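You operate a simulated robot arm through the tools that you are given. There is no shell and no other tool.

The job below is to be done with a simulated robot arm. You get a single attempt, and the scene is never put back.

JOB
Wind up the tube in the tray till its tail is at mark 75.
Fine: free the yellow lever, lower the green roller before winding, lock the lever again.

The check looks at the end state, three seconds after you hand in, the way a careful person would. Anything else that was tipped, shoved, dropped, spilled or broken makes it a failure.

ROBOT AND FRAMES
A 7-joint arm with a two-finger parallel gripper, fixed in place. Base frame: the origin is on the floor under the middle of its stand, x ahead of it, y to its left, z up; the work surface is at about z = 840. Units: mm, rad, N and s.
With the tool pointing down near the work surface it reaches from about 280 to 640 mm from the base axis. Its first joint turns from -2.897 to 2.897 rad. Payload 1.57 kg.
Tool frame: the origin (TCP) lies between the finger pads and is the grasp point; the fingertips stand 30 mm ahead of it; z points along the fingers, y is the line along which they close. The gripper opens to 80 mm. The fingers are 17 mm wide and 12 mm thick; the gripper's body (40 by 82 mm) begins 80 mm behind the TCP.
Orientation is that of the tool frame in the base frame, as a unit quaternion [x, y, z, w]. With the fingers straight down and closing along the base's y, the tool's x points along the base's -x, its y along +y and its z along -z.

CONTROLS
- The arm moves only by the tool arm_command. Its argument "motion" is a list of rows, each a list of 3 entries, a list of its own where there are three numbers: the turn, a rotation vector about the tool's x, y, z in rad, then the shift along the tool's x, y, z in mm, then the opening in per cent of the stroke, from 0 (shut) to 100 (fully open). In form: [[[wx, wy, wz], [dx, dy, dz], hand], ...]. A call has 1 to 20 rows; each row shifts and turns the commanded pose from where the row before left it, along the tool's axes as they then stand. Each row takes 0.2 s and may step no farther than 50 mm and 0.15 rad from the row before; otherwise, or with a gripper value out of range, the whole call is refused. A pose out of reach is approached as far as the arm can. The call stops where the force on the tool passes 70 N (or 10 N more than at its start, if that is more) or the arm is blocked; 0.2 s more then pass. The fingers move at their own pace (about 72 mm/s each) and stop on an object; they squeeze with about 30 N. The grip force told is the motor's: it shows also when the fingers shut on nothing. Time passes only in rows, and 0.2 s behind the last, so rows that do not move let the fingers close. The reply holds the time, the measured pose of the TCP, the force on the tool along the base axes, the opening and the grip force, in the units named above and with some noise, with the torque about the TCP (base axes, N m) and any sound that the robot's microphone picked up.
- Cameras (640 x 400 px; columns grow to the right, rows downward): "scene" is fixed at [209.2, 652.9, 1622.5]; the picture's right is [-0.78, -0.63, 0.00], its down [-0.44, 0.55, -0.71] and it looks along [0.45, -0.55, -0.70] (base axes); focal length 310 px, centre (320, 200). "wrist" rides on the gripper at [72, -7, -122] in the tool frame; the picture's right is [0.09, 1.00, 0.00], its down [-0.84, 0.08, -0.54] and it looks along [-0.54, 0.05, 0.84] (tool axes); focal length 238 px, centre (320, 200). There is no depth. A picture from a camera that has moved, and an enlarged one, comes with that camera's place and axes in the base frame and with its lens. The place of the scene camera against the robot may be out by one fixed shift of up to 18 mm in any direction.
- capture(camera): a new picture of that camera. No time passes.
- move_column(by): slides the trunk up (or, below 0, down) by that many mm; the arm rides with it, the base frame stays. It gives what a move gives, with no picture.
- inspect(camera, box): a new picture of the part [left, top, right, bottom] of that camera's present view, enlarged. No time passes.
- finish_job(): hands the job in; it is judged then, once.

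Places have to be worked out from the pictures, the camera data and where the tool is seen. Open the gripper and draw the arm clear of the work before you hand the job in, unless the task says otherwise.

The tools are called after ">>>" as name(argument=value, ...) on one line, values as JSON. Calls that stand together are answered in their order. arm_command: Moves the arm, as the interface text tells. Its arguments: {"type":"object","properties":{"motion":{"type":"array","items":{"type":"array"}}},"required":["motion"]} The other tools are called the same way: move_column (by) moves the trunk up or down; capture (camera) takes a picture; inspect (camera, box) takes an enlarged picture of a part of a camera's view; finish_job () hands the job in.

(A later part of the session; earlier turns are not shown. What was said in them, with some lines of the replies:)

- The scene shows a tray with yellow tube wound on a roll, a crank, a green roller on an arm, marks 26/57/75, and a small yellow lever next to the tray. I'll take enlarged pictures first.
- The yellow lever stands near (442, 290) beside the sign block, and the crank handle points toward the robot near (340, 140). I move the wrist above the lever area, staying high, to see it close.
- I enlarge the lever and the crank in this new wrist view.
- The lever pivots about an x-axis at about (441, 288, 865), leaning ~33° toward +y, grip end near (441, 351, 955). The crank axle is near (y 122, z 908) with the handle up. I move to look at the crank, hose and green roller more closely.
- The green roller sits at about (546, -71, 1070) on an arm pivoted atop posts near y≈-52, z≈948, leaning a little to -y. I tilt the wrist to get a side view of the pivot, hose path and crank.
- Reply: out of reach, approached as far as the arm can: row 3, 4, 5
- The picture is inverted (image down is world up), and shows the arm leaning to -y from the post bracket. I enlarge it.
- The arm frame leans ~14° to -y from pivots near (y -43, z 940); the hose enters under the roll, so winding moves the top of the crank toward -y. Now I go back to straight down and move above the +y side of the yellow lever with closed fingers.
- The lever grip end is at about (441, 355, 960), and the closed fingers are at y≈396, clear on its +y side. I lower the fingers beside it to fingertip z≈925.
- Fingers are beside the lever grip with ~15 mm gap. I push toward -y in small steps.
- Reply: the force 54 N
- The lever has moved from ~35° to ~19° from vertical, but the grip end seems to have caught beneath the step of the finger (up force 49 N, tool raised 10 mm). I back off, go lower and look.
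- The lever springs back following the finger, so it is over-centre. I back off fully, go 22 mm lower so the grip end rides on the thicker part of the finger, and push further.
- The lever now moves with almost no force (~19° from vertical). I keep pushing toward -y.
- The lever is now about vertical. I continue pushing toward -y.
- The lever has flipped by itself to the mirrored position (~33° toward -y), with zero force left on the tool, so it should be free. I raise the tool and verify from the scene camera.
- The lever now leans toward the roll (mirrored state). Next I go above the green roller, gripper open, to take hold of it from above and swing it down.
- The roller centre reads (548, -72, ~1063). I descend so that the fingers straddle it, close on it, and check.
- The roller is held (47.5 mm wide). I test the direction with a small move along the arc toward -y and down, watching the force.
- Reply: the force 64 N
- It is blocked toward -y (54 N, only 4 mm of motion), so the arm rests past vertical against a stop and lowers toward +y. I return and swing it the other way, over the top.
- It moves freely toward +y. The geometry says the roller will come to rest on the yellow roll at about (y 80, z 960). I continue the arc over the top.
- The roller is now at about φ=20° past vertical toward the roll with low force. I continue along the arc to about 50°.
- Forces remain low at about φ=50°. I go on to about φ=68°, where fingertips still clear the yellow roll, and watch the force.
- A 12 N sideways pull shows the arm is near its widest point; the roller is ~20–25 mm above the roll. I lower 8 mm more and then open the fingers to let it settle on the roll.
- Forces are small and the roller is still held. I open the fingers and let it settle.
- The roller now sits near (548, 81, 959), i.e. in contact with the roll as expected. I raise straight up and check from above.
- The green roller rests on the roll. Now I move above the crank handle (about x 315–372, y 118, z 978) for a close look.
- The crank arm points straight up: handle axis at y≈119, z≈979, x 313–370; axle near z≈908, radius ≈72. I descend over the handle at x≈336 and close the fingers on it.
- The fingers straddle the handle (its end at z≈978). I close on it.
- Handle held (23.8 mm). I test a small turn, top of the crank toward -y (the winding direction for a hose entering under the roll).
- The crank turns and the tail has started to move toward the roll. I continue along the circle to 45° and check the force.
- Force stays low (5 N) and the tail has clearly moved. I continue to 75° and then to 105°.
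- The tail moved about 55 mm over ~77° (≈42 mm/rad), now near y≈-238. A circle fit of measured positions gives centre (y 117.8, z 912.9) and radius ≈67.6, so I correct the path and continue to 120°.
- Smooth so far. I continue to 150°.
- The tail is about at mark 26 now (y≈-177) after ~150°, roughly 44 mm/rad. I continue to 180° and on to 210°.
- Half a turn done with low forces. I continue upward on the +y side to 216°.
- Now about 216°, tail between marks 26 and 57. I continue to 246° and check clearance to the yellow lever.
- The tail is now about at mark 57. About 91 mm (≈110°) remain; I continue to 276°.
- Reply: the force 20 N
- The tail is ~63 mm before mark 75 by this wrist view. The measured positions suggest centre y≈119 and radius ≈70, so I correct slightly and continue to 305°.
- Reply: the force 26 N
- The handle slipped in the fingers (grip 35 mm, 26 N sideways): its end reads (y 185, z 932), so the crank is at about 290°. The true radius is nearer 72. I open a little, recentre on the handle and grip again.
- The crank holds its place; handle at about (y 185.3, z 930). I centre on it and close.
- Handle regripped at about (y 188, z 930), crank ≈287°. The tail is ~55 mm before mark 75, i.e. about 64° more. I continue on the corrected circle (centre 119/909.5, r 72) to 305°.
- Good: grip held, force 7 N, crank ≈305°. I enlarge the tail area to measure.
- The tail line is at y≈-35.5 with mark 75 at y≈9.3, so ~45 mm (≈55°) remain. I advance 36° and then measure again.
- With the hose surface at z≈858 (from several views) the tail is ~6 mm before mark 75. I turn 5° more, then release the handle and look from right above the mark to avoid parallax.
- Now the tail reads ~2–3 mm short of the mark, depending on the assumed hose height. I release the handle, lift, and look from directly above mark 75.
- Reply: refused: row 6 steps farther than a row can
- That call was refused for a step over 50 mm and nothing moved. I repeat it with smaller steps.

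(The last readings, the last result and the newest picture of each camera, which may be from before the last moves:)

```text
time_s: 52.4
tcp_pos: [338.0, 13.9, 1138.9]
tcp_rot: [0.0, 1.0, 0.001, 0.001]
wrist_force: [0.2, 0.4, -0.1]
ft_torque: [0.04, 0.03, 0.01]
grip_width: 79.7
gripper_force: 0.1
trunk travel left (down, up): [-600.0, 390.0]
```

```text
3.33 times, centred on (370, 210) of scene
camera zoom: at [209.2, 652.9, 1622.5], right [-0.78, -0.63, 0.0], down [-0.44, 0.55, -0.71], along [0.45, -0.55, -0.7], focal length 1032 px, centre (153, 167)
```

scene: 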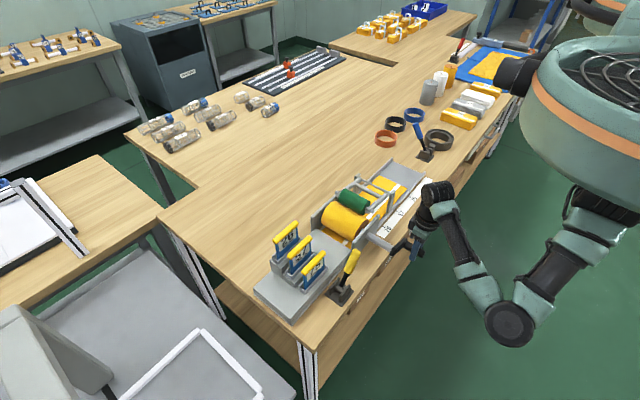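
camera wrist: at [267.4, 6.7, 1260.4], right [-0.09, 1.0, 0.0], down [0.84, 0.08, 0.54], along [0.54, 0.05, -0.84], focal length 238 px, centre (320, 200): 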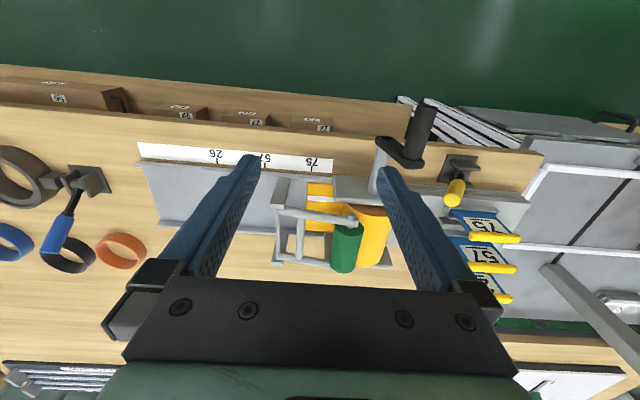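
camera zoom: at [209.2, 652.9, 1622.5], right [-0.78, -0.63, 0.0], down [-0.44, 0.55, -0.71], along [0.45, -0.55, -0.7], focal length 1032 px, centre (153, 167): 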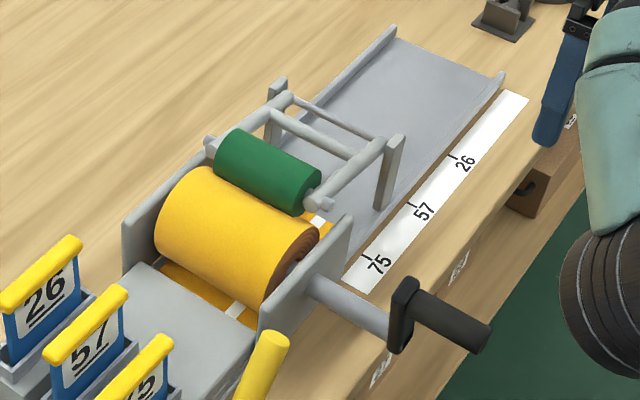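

>>> inspect(camera="wrist", box=[265, 140, 365, 240])

>>> inspect(camera="wrist", box=[290, 150, 350, 210])

```text
4.00 times, centred on (315, 190) of wrist
camera zoom: at [267.4, 6.7, 1260.4], right [-0.09, 1.0, 0.0], down [0.84, 0.08, 0.54], along [0.54, 0.05, -0.84], focal length 953 px, centre (340, 240)
```

zoom: 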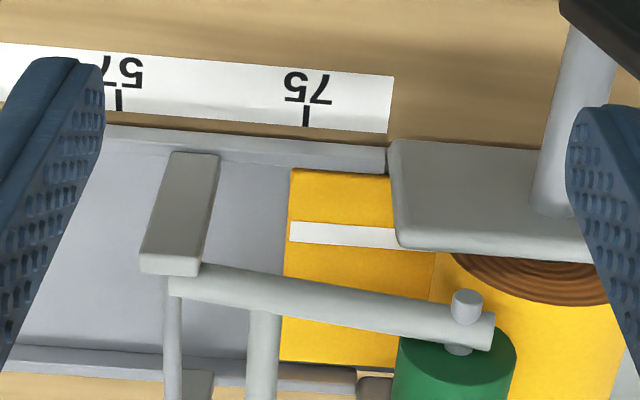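

```text
6.67 times, centred on (320, 180) of wrist
camera zoom: at [267.4, 6.7, 1260.4], right [-0.09, 1.0, 0.0], down [0.84, 0.08, 0.54], along [0.54, 0.05, -0.84], focal length 1589 px, centre (320, 333)
```

zoom: 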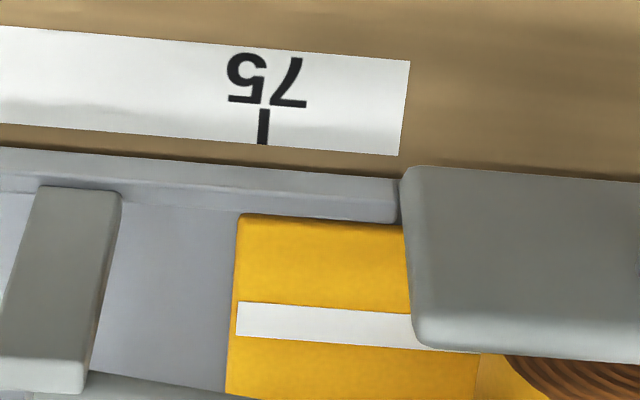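

From right above, the tail is at y≈4.2 and the tick at y≈8.8, so ~4.5 mm (≈5°) remain. I go back, regrip the handle and turn that much.

>>> arm_command(motion=[[[0, 0, 0], [0, 41, 0], 80], [[0, 0, 0], [0, 41, 0], 80], [[0, 0, 0], [0, 40.5, 0], 80], [[0, 0, 0], [0, 0, 40], 80], [[0, 0, 0], [0, 0, 40], 80], [[0, 0, 0], [0, 0, 40], 80], [[0, 0, 0], [0, 0, 38], 80], [[0, 0, 0], [0, 0, 0], 80]])

>>> capture(camera="wrist")

```text
time_s: 54.2
tcp_pos: [338.0, 137.3, 981.6]
tcp_rot: [0.0, 1.0, -0.001, 0.0]
wrist_force: [0.7, -0.2, 0.6]
ft_torque: [0.01, 0.0, 0.02]
grip_width: 64.1
gripper_force: 0.1
trunk travel left (down, up): [-600.0, 390.0]
```

```text
taken
camera wrist: at [266.9, 130.1, 1102.6], right [-0.09, 1.0, 0.0], down [0.84, 0.08, 0.54], along [0.54, 0.05, -0.84], focal length 238 px, centre (320, 200)
```

wrist: 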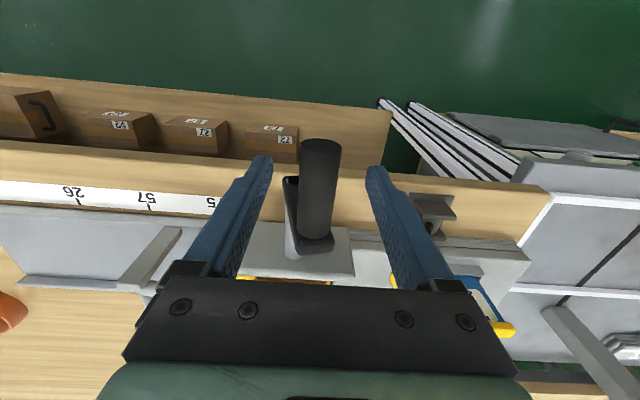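

The handle sits ~1.5 mm to -y of the TCP. I shift, close, and turn about 5°.

>>> arm_command(motion=[[[0, 0, 0], [0, -1.5, 0], 50], [[0, 0, 0], [0, 0, 0], 10], [[0, 0, 0], [0, 0, 0], 10], [[0, 0, 0], [0, 0, 0], 10]])

>>> inspect(camera="wrist", box=[100, 160, 280, 280])

```text
time_s: 55.2
tcp_pos: [338.8, 136.0, 981.1]
tcp_rot: [-0.001, 1.0, 0.0, 0.0]
wrist_force: [-1.1, -1.2, -2.2]
ft_torque: [-0.06, -0.19, -0.01]
grip_width: 23.5
gripper_force: 35.6
trunk travel left (down, up): [-600.0, 390.0]
```

```text
3.33 times, centred on (190, 220) of wrist
camera zoom: at [266.8, 128.8, 1102.6], right [-0.09, 1.0, 0.0], down [0.84, 0.08, 0.54], along [0.54, 0.05, -0.84], focal length 794 px, centre (753, 133)
```

zoom: 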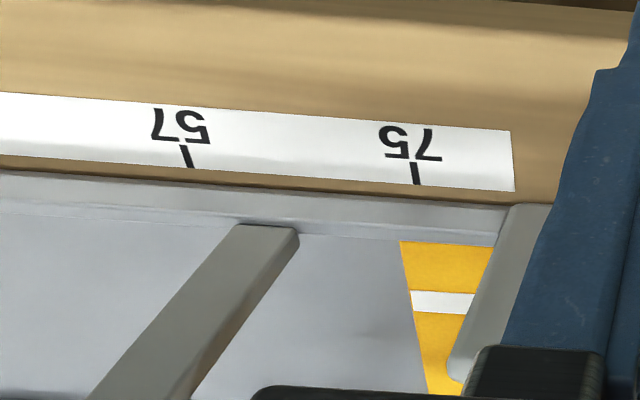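

The state is unchanged by regripping. Now I turn ~5° further.

>>> arm_command(motion=[[[0, 0, 0], [0, -3.3, -0.7], 10], [[0, 0, 0], [0, -3.2, -0.5], 10], [[0, 0, 0], [0, 0, 0], 10]])

>>> inspect(camera="wrist", box=[100, 160, 280, 280])

```text
time_s: 56.0
tcp_pos: [338.1, 131.7, 983.4]
tcp_rot: [-0.001, 1.0, 0.0, 0.002]
wrist_force: [2.5, 10.6, 5.3]
ft_torque: [0.54, 0.36, -0.06]
grip_width: 23.2
gripper_force: 35.7
trunk travel left (down, up): [-600.0, 390.0]
```

```text
3.33 times, centred on (190, 220) of wrist
camera zoom: at [266.8, 123.8, 1104.0], right [-0.09, 1.0, 0.0], down [0.84, 0.08, 0.54], along [0.54, 0.05, -0.84], focal length 794 px, centre (753, 133)
```

zoom: 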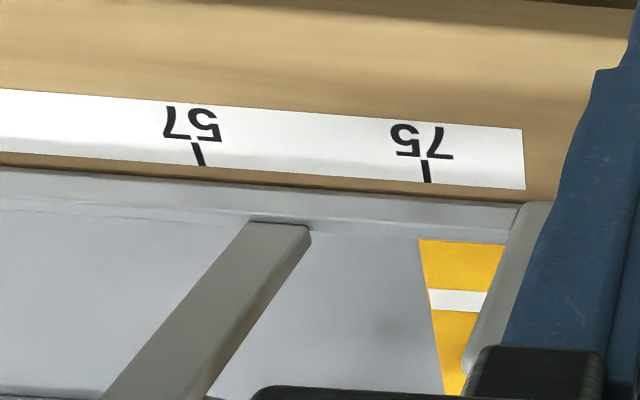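

The tail moved ~2.4 mm (some of the command went into compliance); ~2–2.5 mm remain. I add a bit more.

>>> arm_command(motion=[[[0, 0, 0], [0, -3.0, -0.2], 10], [[0, 0, 0], [0, 0, 0], 10]])

>>> inspect(camera="wrist", box=[100, 160, 280, 280])

```text
time_s: 56.6
tcp_pos: [337.3, 128.9, 983.5]
tcp_rot: [-0.001, 1.0, 0.0, 0.001]
wrist_force: [2.6, 9.9, 7.0]
ft_torque: [0.54, -0.05, 0.01]
grip_width: 23.6
gripper_force: 35.6
trunk travel left (down, up): [-600.0, 390.0]
```

```text
3.33 times, centred on (190, 220) of wrist
camera zoom: at [266.7, 120.6, 1104.0], right [-0.09, 1.0, 0.0], down [0.84, 0.08, 0.54], along [0.54, 0.05, -0.84], focal length 794 px, centre (753, 133)
```

zoom: 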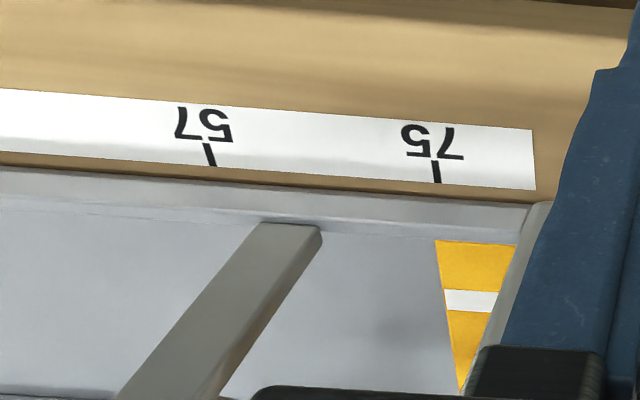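

By this view the tail is now within ~1 mm of the tick. I release, lift, and check from directly above.

>>> arm_command(motion=[[[0, 0, 0], [0, 0.8, 0], 10], [[0, 0, 0], [0, 0, 0], 60], [[0, 0, 0], [0, 0, 0], 60], [[0, 0, 0], [0, 0, -30], 70], [[0, 0, 0], [0, 0, -40], 100], [[0, 0, 0], [0, 0, -45], 100], [[0, 0, 0], [0, 0, -45], 100], [[0, 0, 0], [0, -38, 0], 100], [[0, 0, 0], [0, -38, 0], 100], [[0, 0, 0], [0, -37, 0], 100]])

>>> inspect(camera="wrist", box=[265, 140, 365, 240])

>>> inspect(camera="wrist", box=[290, 150, 350, 210])

```text
time_s: 58.8
tcp_pos: [337.9, 14.8, 1141.9]
tcp_rot: [-0.001, 1.0, 0.0, 0.0]
wrist_force: [-0.6, -0.1, -0.5]
ft_torque: [0.01, 0.0, -0.02]
grip_width: 80.0
gripper_force: 0.1
trunk travel left (down, up): [-600.0, 390.0]
```

```text
4.00 times, centred on (315, 190) of wrist
camera zoom: at [267.1, 6.8, 1263.8], right [-0.09, 1.0, 0.0], down [0.84, 0.08, 0.54], along [0.54, 0.05, -0.84], focal length 953 px, centre (340, 240)
```

zoom: 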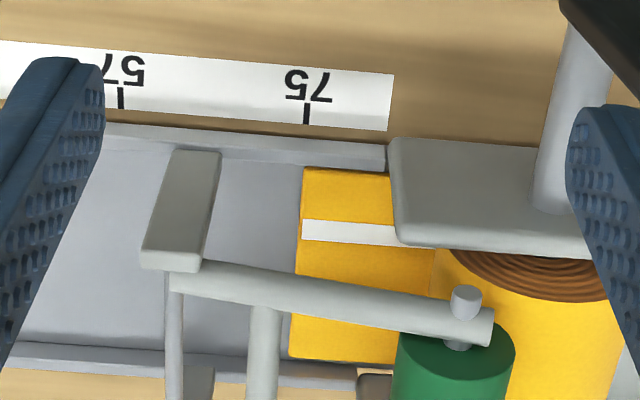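

```text
6.67 times, centred on (320, 180) of wrist
camera zoom: at [267.1, 6.8, 1263.8], right [-0.09, 1.0, 0.0], down [0.84, 0.08, 0.54], along [0.54, 0.05, -0.84], focal length 1589 px, centre (320, 333)
```

zoom: 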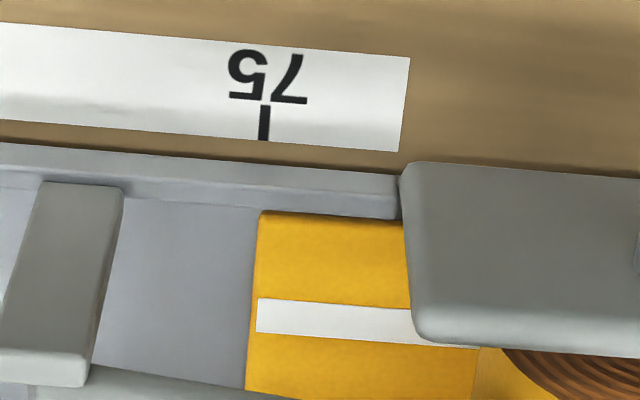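

The tail line, extended, meets the 75 tick within about 1 mm. Now I lock the lever: with closed fingers I go to its -y side, staying high, and check clearance to the crank on the way down.

>>> arm_command(motion=[[[0, 0, 0], [-20.6, 34, 0], 0], [[0, 0, 0], [-20.6, 34, 0], 0], [[0, 0, 0], [-20.6, 34, 0], 0], [[0, 0, 0], [-20.6, 34, 0], 0], [[0, 0, 0], [-20.6, 34, 0], 0], [[0, 0, 0], [0, 0, 40], 0], [[0, 0, 0], [0, 0, 40], 0]])

>>> capture(camera="wrist")

>>> capture(camera="scene")

```text
time_s: 60.4
tcp_pos: [441.2, 184.8, 1061.6]
tcp_rot: [0.0, 1.0, 0.0, 0.0]
wrist_force: [0.7, -0.6, -0.6]
ft_torque: [-0.03, 0.0, -0.02]
grip_width: 0.2
gripper_force: 21.3
trunk travel left (down, up): [-600.0, 390.0]
```

```text
taken
camera wrist: at [369.6, 177.0, 1183.7], right [-0.09, 1.0, 0.0], down [0.84, 0.08, 0.54], along [0.54, 0.05, -0.84], focal length 238 px, centre (320, 200)
```

wrist: 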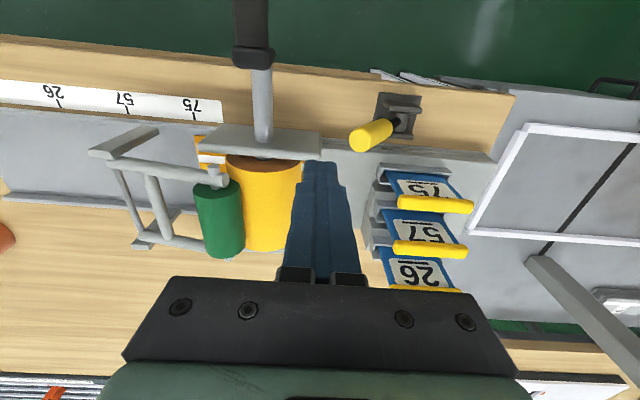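

```text
taken
```

scene: 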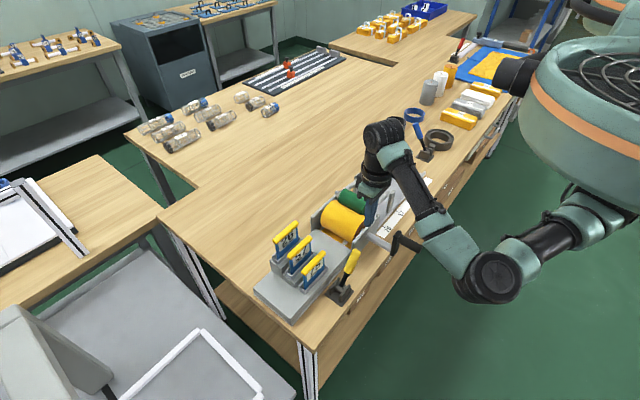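

The lever tip is at (441, 224, 960). The forearm would come low over the crank handle from here, so I raise the trunk 120 mm first to keep the elbow and forearm higher.

>>> move_column(by=120)

>>> capture(camera="scene")

```text
time_s: 61.9
tcp_pos: [440.4, 184.9, 1182.4]
tcp_rot: [0.0, 1.0, 0.0, 0.0]
wrist_force: [0.1, 0.0, -0.1]
ft_torque: [0.02, 0.0, 0.0]
grip_width: 0.0
gripper_force: 21.4
trunk travel left (down, up): [-720.0, 270.0]
```

```text
taken
```

scene: 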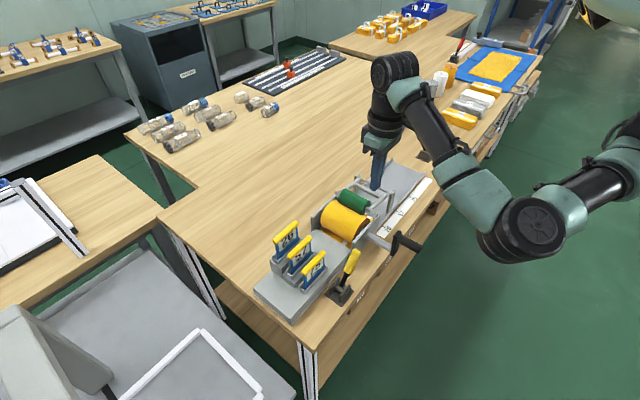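

I descend in steps to z≈1010 and check the picture.

>>> arm_command(motion=[[[0, 0, 0], [0, 0, 43], 0], [[0, 0, 0], [0, 0, 43], 0], [[0, 0, 0], [0, 0, 43], 0], [[0, 0, 0], [0, 0, 43], 0]])

>>> inspect(camera="scene", box=[300, 100, 600, 300])

>>> capture(camera="wrist")

```text
time_s: 62.9
tcp_pos: [439.5, 184.0, 1010.5]
tcp_rot: [0.0, 1.0, 0.0, 0.0]
wrist_force: [0.2, 0.3, 1.0]
ft_torque: [0.04, -0.03, -0.02]
grip_width: 0.2
gripper_force: 20.9
trunk travel left (down, up): [-720.0, 270.0]
```

```text
2.00 times, centred on (450, 200) of scene
camera zoom: at [209.2, 652.9, 1622.5], right [-0.78, -0.63, 0.0], down [-0.44, 0.55, -0.71], along [0.45, -0.55, -0.7], focal length 619 px, centre (60, 200)
```

zoom: 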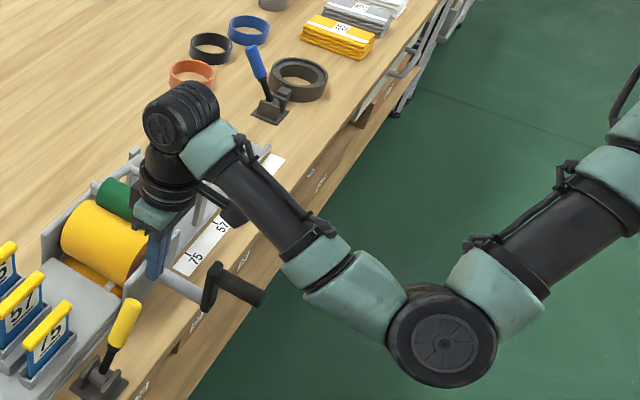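

```text
taken
camera wrist: at [368.2, 176.4, 1131.5], right [-0.09, 1.0, 0.0], down [0.84, 0.08, 0.54], along [0.54, 0.05, -0.84], focal length 238 px, centre (320, 200)
```

wrist: 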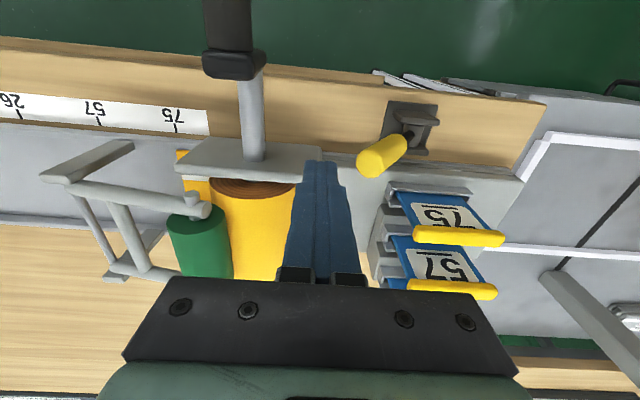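

The forearm clears the crank handle by enough. I lower the last 76 mm beside the lever.

>>> arm_command(motion=[[[0, 0, 0], [-1.5, 0, 38], 0], [[0, 0, 0], [0, 0, 38], 0]])

>>> capture(camera="wrist")

>>> inspect(camera="scene", box=[300, 100, 600, 300])

```text
time_s: 63.5
tcp_pos: [442.1, 184.9, 935.0]
tcp_rot: [-0.001, 1.0, -0.001, 0.001]
wrist_force: [-0.5, 0.1, 0.1]
ft_torque: [-0.03, 0.04, -0.01]
grip_width: 0.2
gripper_force: 21.0
trunk travel left (down, up): [-720.0, 270.0]
```

```text
taken
camera wrist: at [370.5, 177.2, 1056.3], right [-0.09, 1.0, 0.0], down [0.84, 0.08, 0.54], along [0.54, 0.05, -0.84], focal length 238 px, centre (320, 200)
```

wrist: 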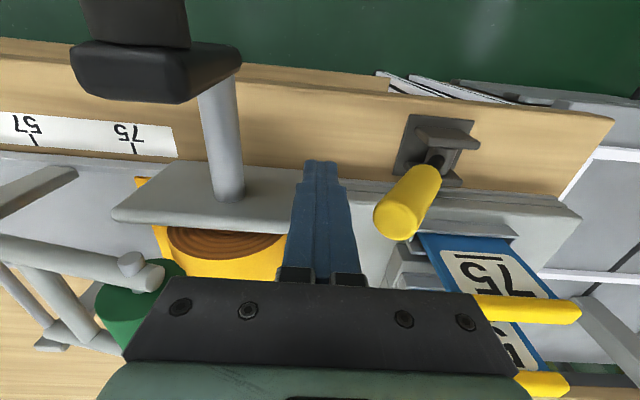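

```text
2.00 times, centred on (450, 200) of scene
camera zoom: at [209.2, 652.9, 1622.5], right [-0.78, -0.63, 0.0], down [-0.44, 0.55, -0.71], along [0.45, -0.55, -0.7], focal length 619 px, centre (60, 200)
```

zoom: 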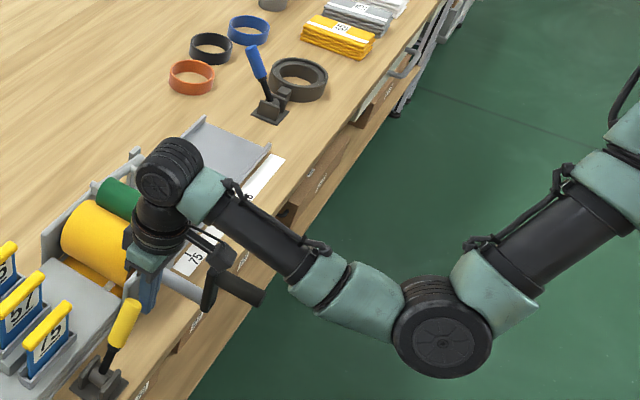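

Clear on all sides. I push the lever toward +y.

>>> arm_command(motion=[[[0, 0, 0], [0, 10, 0], 0], [[0, 0, 0], [0, 10, 0], 0], [[0, 0, 0], [0, 10, 0], 0], [[0, 0, 0], [0, 10, 0], 0], [[0, 0, 0], [0, 10, 0], 0]])

>>> capture(camera="wrist")

```text
time_s: 64.7
tcp_pos: [442.0, 235.0, 935.1]
tcp_rot: [0.0, 1.0, 0.0, 0.0]
wrist_force: [0.4, -0.5, 0.5]
ft_torque: [0.0, 0.01, 0.0]
grip_width: 0.1
gripper_force: 21.0
trunk travel left (down, up): [-720.0, 270.0]
```

```text
taken
camera wrist: at [370.7, 226.6, 1056.3], right [-0.09, 1.0, 0.0], down [0.84, 0.08, 0.54], along [0.54, 0.05, -0.84], focal length 238 px, centre (320, 200)
```

wrist: 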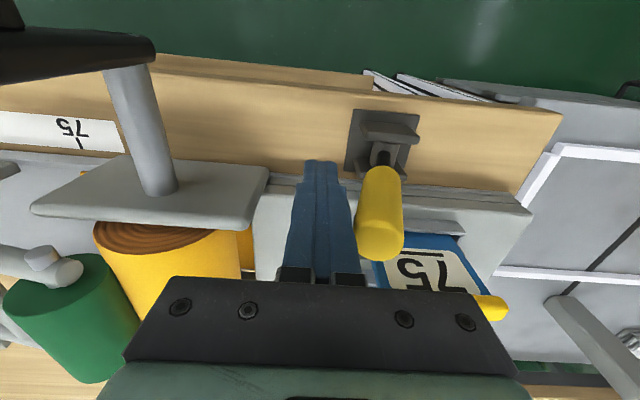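

The lever is at about -14° and follows easily. I continue past vertical.

>>> arm_command(motion=[[[0, 0, 0], [0, 10, 0], 0], [[0, 0, 0], [0, 10, 0], 0], [[0, 0, 0], [0, 10, 0], 0], [[0, 0, 0], [0, 8, 0], 0], [[0, 0, 0], [0, 8, 0], 0], [[0, 0, 0], [0, 8, 0], 0], [[0, 0, 0], [0, 6, 0], 0], [[0, 0, 0], [0, 0, 0], 0]])

>>> capture(camera="wrist")

```text
time_s: 66.5
tcp_pos: [442.4, 295.5, 935.1]
tcp_rot: [0.0, 1.0, 0.0, 0.0]
wrist_force: [0.0, 0.6, -0.4]
ft_torque: [0.01, -0.03, 0.03]
grip_width: 0.1
gripper_force: 21.3
trunk travel left (down, up): [-720.0, 270.0]
```

```text
taken
camera wrist: at [370.6, 287.2, 1056.6], right [-0.09, 1.0, 0.0], down [0.84, 0.08, 0.54], along [0.54, 0.05, -0.84], focal length 238 px, centre (320, 200)
```

wrist: 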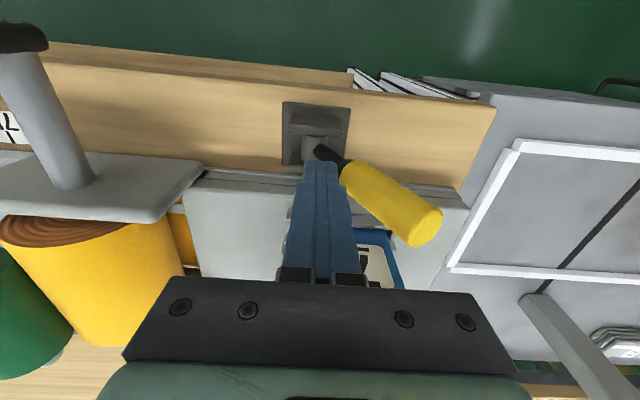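

The lever flipped over to the +y side. I nudge it gently a few more mm to be sure that it sits at its stop.

>>> arm_command(motion=[[[0, 0, 0], [0, 3, 0], 0], [[0, 0, 0], [0, 3, 0], 0], [[0, 0, 0], [0, 2, 0], 0]])

>>> inspect(camera="scene", box=[300, 240, 380, 310])

```text
time_s: 67.3
tcp_pos: [441.0, 301.6, 934.2]
tcp_rot: [0.0, 1.0, -0.001, 0.0]
wrist_force: [-1.5, -3.3, -2.7]
ft_torque: [-0.04, 0.05, 0.01]
grip_width: 0.2
gripper_force: 21.8
trunk travel left (down, up): [-720.0, 270.0]
```

```text
5.71 times, centred on (340, 275) of scene
camera zoom: at [209.2, 652.9, 1622.5], right [-0.78, -0.63, 0.0], down [-0.44, 0.55, -0.71], along [0.45, -0.55, -0.7], focal length 1769 px, centre (206, -229)
```

zoom: 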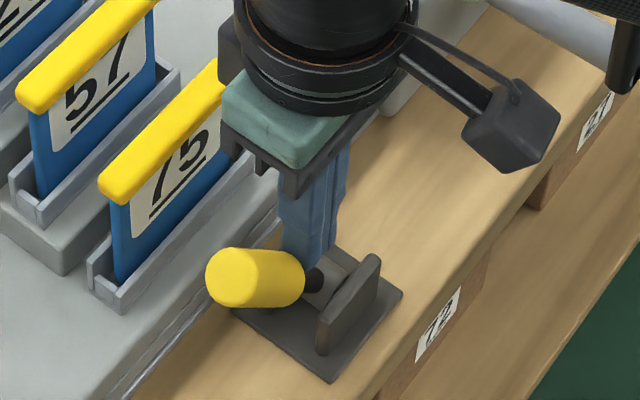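

The lever in this picture is at exactly its initial (locked) place, and the finger feels it at the stop. I back off, raise the arm, and check the tail again from above mark 75.

>>> arm_command(motion=[[[0, 0, 0], [0, -10, 0], 0], [[0, 0, 0], [0, 0, -45], 0], [[0, 0, 0], [0, 0, -45], 0], [[0, 0, 0], [0, 0, -45], 0], [[0, 0, 0], [0, 0, -45], 0], [[0, 0, 0], [0, 0, -28], 0]])

>>> capture(camera="scene")

```text
time_s: 68.7
tcp_pos: [441.8, 292.9, 1143.4]
tcp_rot: [-0.001, 1.0, -0.001, 0.0]
wrist_force: [0.2, -0.1, 0.8]
ft_torque: [-0.02, -0.01, -0.03]
grip_width: 0.0
gripper_force: 20.9
trunk travel left (down, up): [-720.0, 270.0]
```

```text
taken
```

scene: 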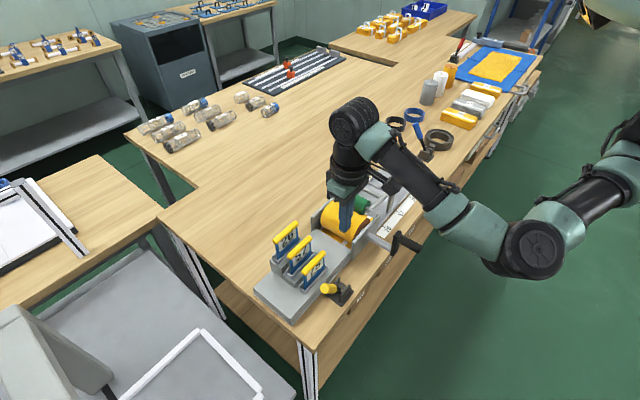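

All looks in order. I move the camera back over mark 75 for the final tail check, gripper open.

>>> arm_command(motion=[[[0, 0, 0], [14.9, -39.7, 0], 100], [[0, 0, 0], [14.9, -39.7, 0], 100], [[0, 0, 0], [14.9, -39.7, 0], 100], [[0, 0, 0], [14.9, -39.7, 0], 100], [[0, 0, 0], [14.9, -39.7, 0], 100], [[0, 0, 0], [14.9, -39.7, 0], 100], [[0, 0, 0], [14.9, -39.7, 0], 100]])

>>> inspect(camera="wrist", box=[290, 150, 350, 210])

>>> capture(camera="wrist")

>>> inspect(camera="scene", box=[270, 150, 440, 310])

```text
time_s: 70.3
tcp_pos: [338.3, 15.2, 1142.2]
tcp_rot: [0.0, 1.0, 0.0, 0.0]
wrist_force: [-0.8, -0.2, 0.9]
ft_torque: [0.01, 0.0, 0.03]
grip_width: 80.1
gripper_force: 0.1
trunk travel left (down, up): [-720.0, 270.0]
```

```text
6.67 times, centred on (320, 180) of wrist
camera zoom: at [266.5, 7.0, 1263.8], right [-0.09, 1.0, 0.0], down [0.84, 0.08, 0.54], along [0.54, 0.05, -0.84], focal length 1589 px, centre (320, 333)
```

zoom: 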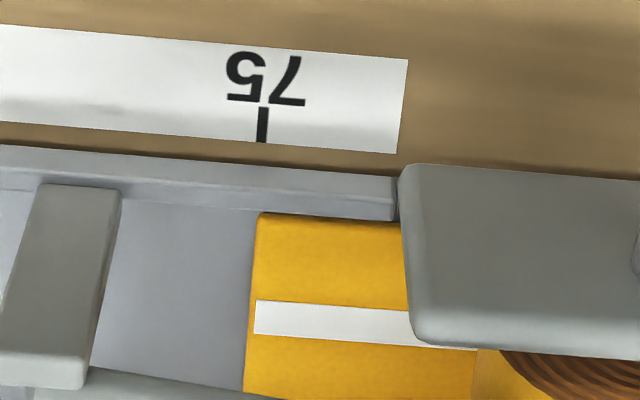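

```text
taken
camera wrist: at [266.5, 7.0, 1263.8], right [-0.09, 1.0, 0.0], down [0.84, 0.08, 0.54], along [0.54, 0.05, -0.84], focal length 238 px, centre (320, 200)
```

wrist: 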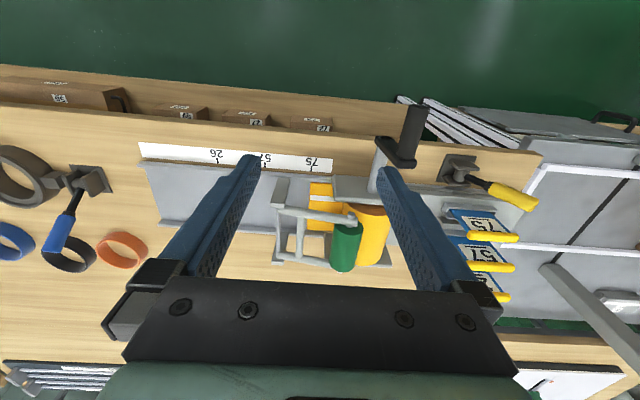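

```text
2.50 times, centred on (355, 230) of scene
camera zoom: at [209.2, 652.9, 1622.5], right [-0.78, -0.63, 0.0], down [-0.44, 0.55, -0.71], along [0.45, -0.55, -0.7], focal length 774 px, centre (232, 125)
```

zoom: 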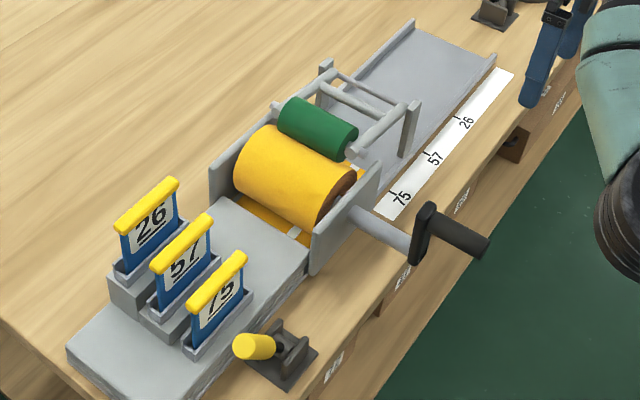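

Tail, lever and roller are as wanted: the tail line meets the 75 tick, the lever is back in its locked position, and the green roller rests on the roll. I lift the open gripper clear of the work.

>>> arm_command(motion=[[[0, 0, 0], [0, 0, -45], 100], [[0, 0, 0], [0, 0, -45], 100], [[0, 0, 0], [0, -30, -30], 100], [[0, 0, 0], [0, -40, 0], 100], [[0, 0, 0], [0, -40, 0], 100]])

>>> capture(camera="scene")

>>> inspect(camera="scene", box=[320, 170, 430, 260])

```text
time_s: 71.5
tcp_pos: [339.6, -97.3, 1263.5]
tcp_rot: [-0.001, 1.0, 0.001, 0.0]
wrist_force: [-1.4, 0.9, -0.2]
ft_torque: [0.04, -0.01, -0.01]
grip_width: 79.9
gripper_force: 0.0
trunk travel left (down, up): [-720.0, 270.0]
```

```text
taken
```

scene: 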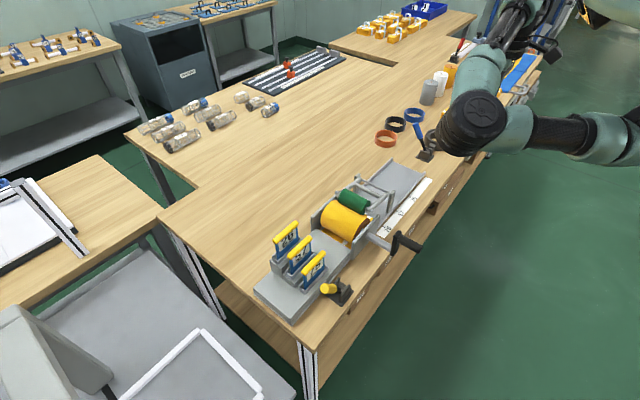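

```text
4.44 times, centred on (375, 215) of scene
camera zoom: at [209.2, 652.9, 1622.5], right [-0.78, -0.63, 0.0], down [-0.44, 0.55, -0.71], along [0.45, -0.55, -0.7], focal length 1376 px, centre (76, 133)
```

zoom: 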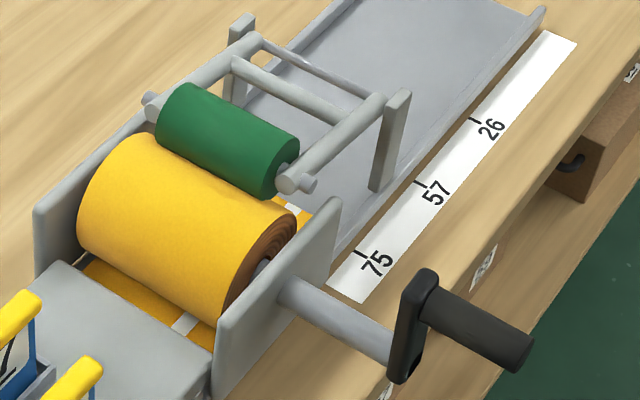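

The arm is clear and the gripper is open. The tail is at mark 75, the lever is locked and the roller is down, with nothing else disturbed, so I hand in the job.

>>> finish_job()

```text
The job is handed in.
```

The tube is wound up with its tail at mark 75, to within about 1 mm as seen from directly above, and I've handed the job in.

- **Yellow lever:** I freed it before winding. Afterwards I pushed it back to its original position, and the picture matches the one from the start.
- **Green roller:** I lowered it before winding, and it rests on the yellow roll. I first pushed it the wrong way, against its stop, with about 54 N. I saw no damage, and it then swung down normally.
- **Winding:** It took almost one full turn of the crank. The handle slipped in the gripper once, so I took hold of it again. The tail stayed in place when I let go of the crank and when I locked the lever.

The gripper is open and the arm is clear of the work. The last pictures show nothing else moved. The trunk is 120 mm higher than at the start, because I raised it to keep the forearm away from the crank.
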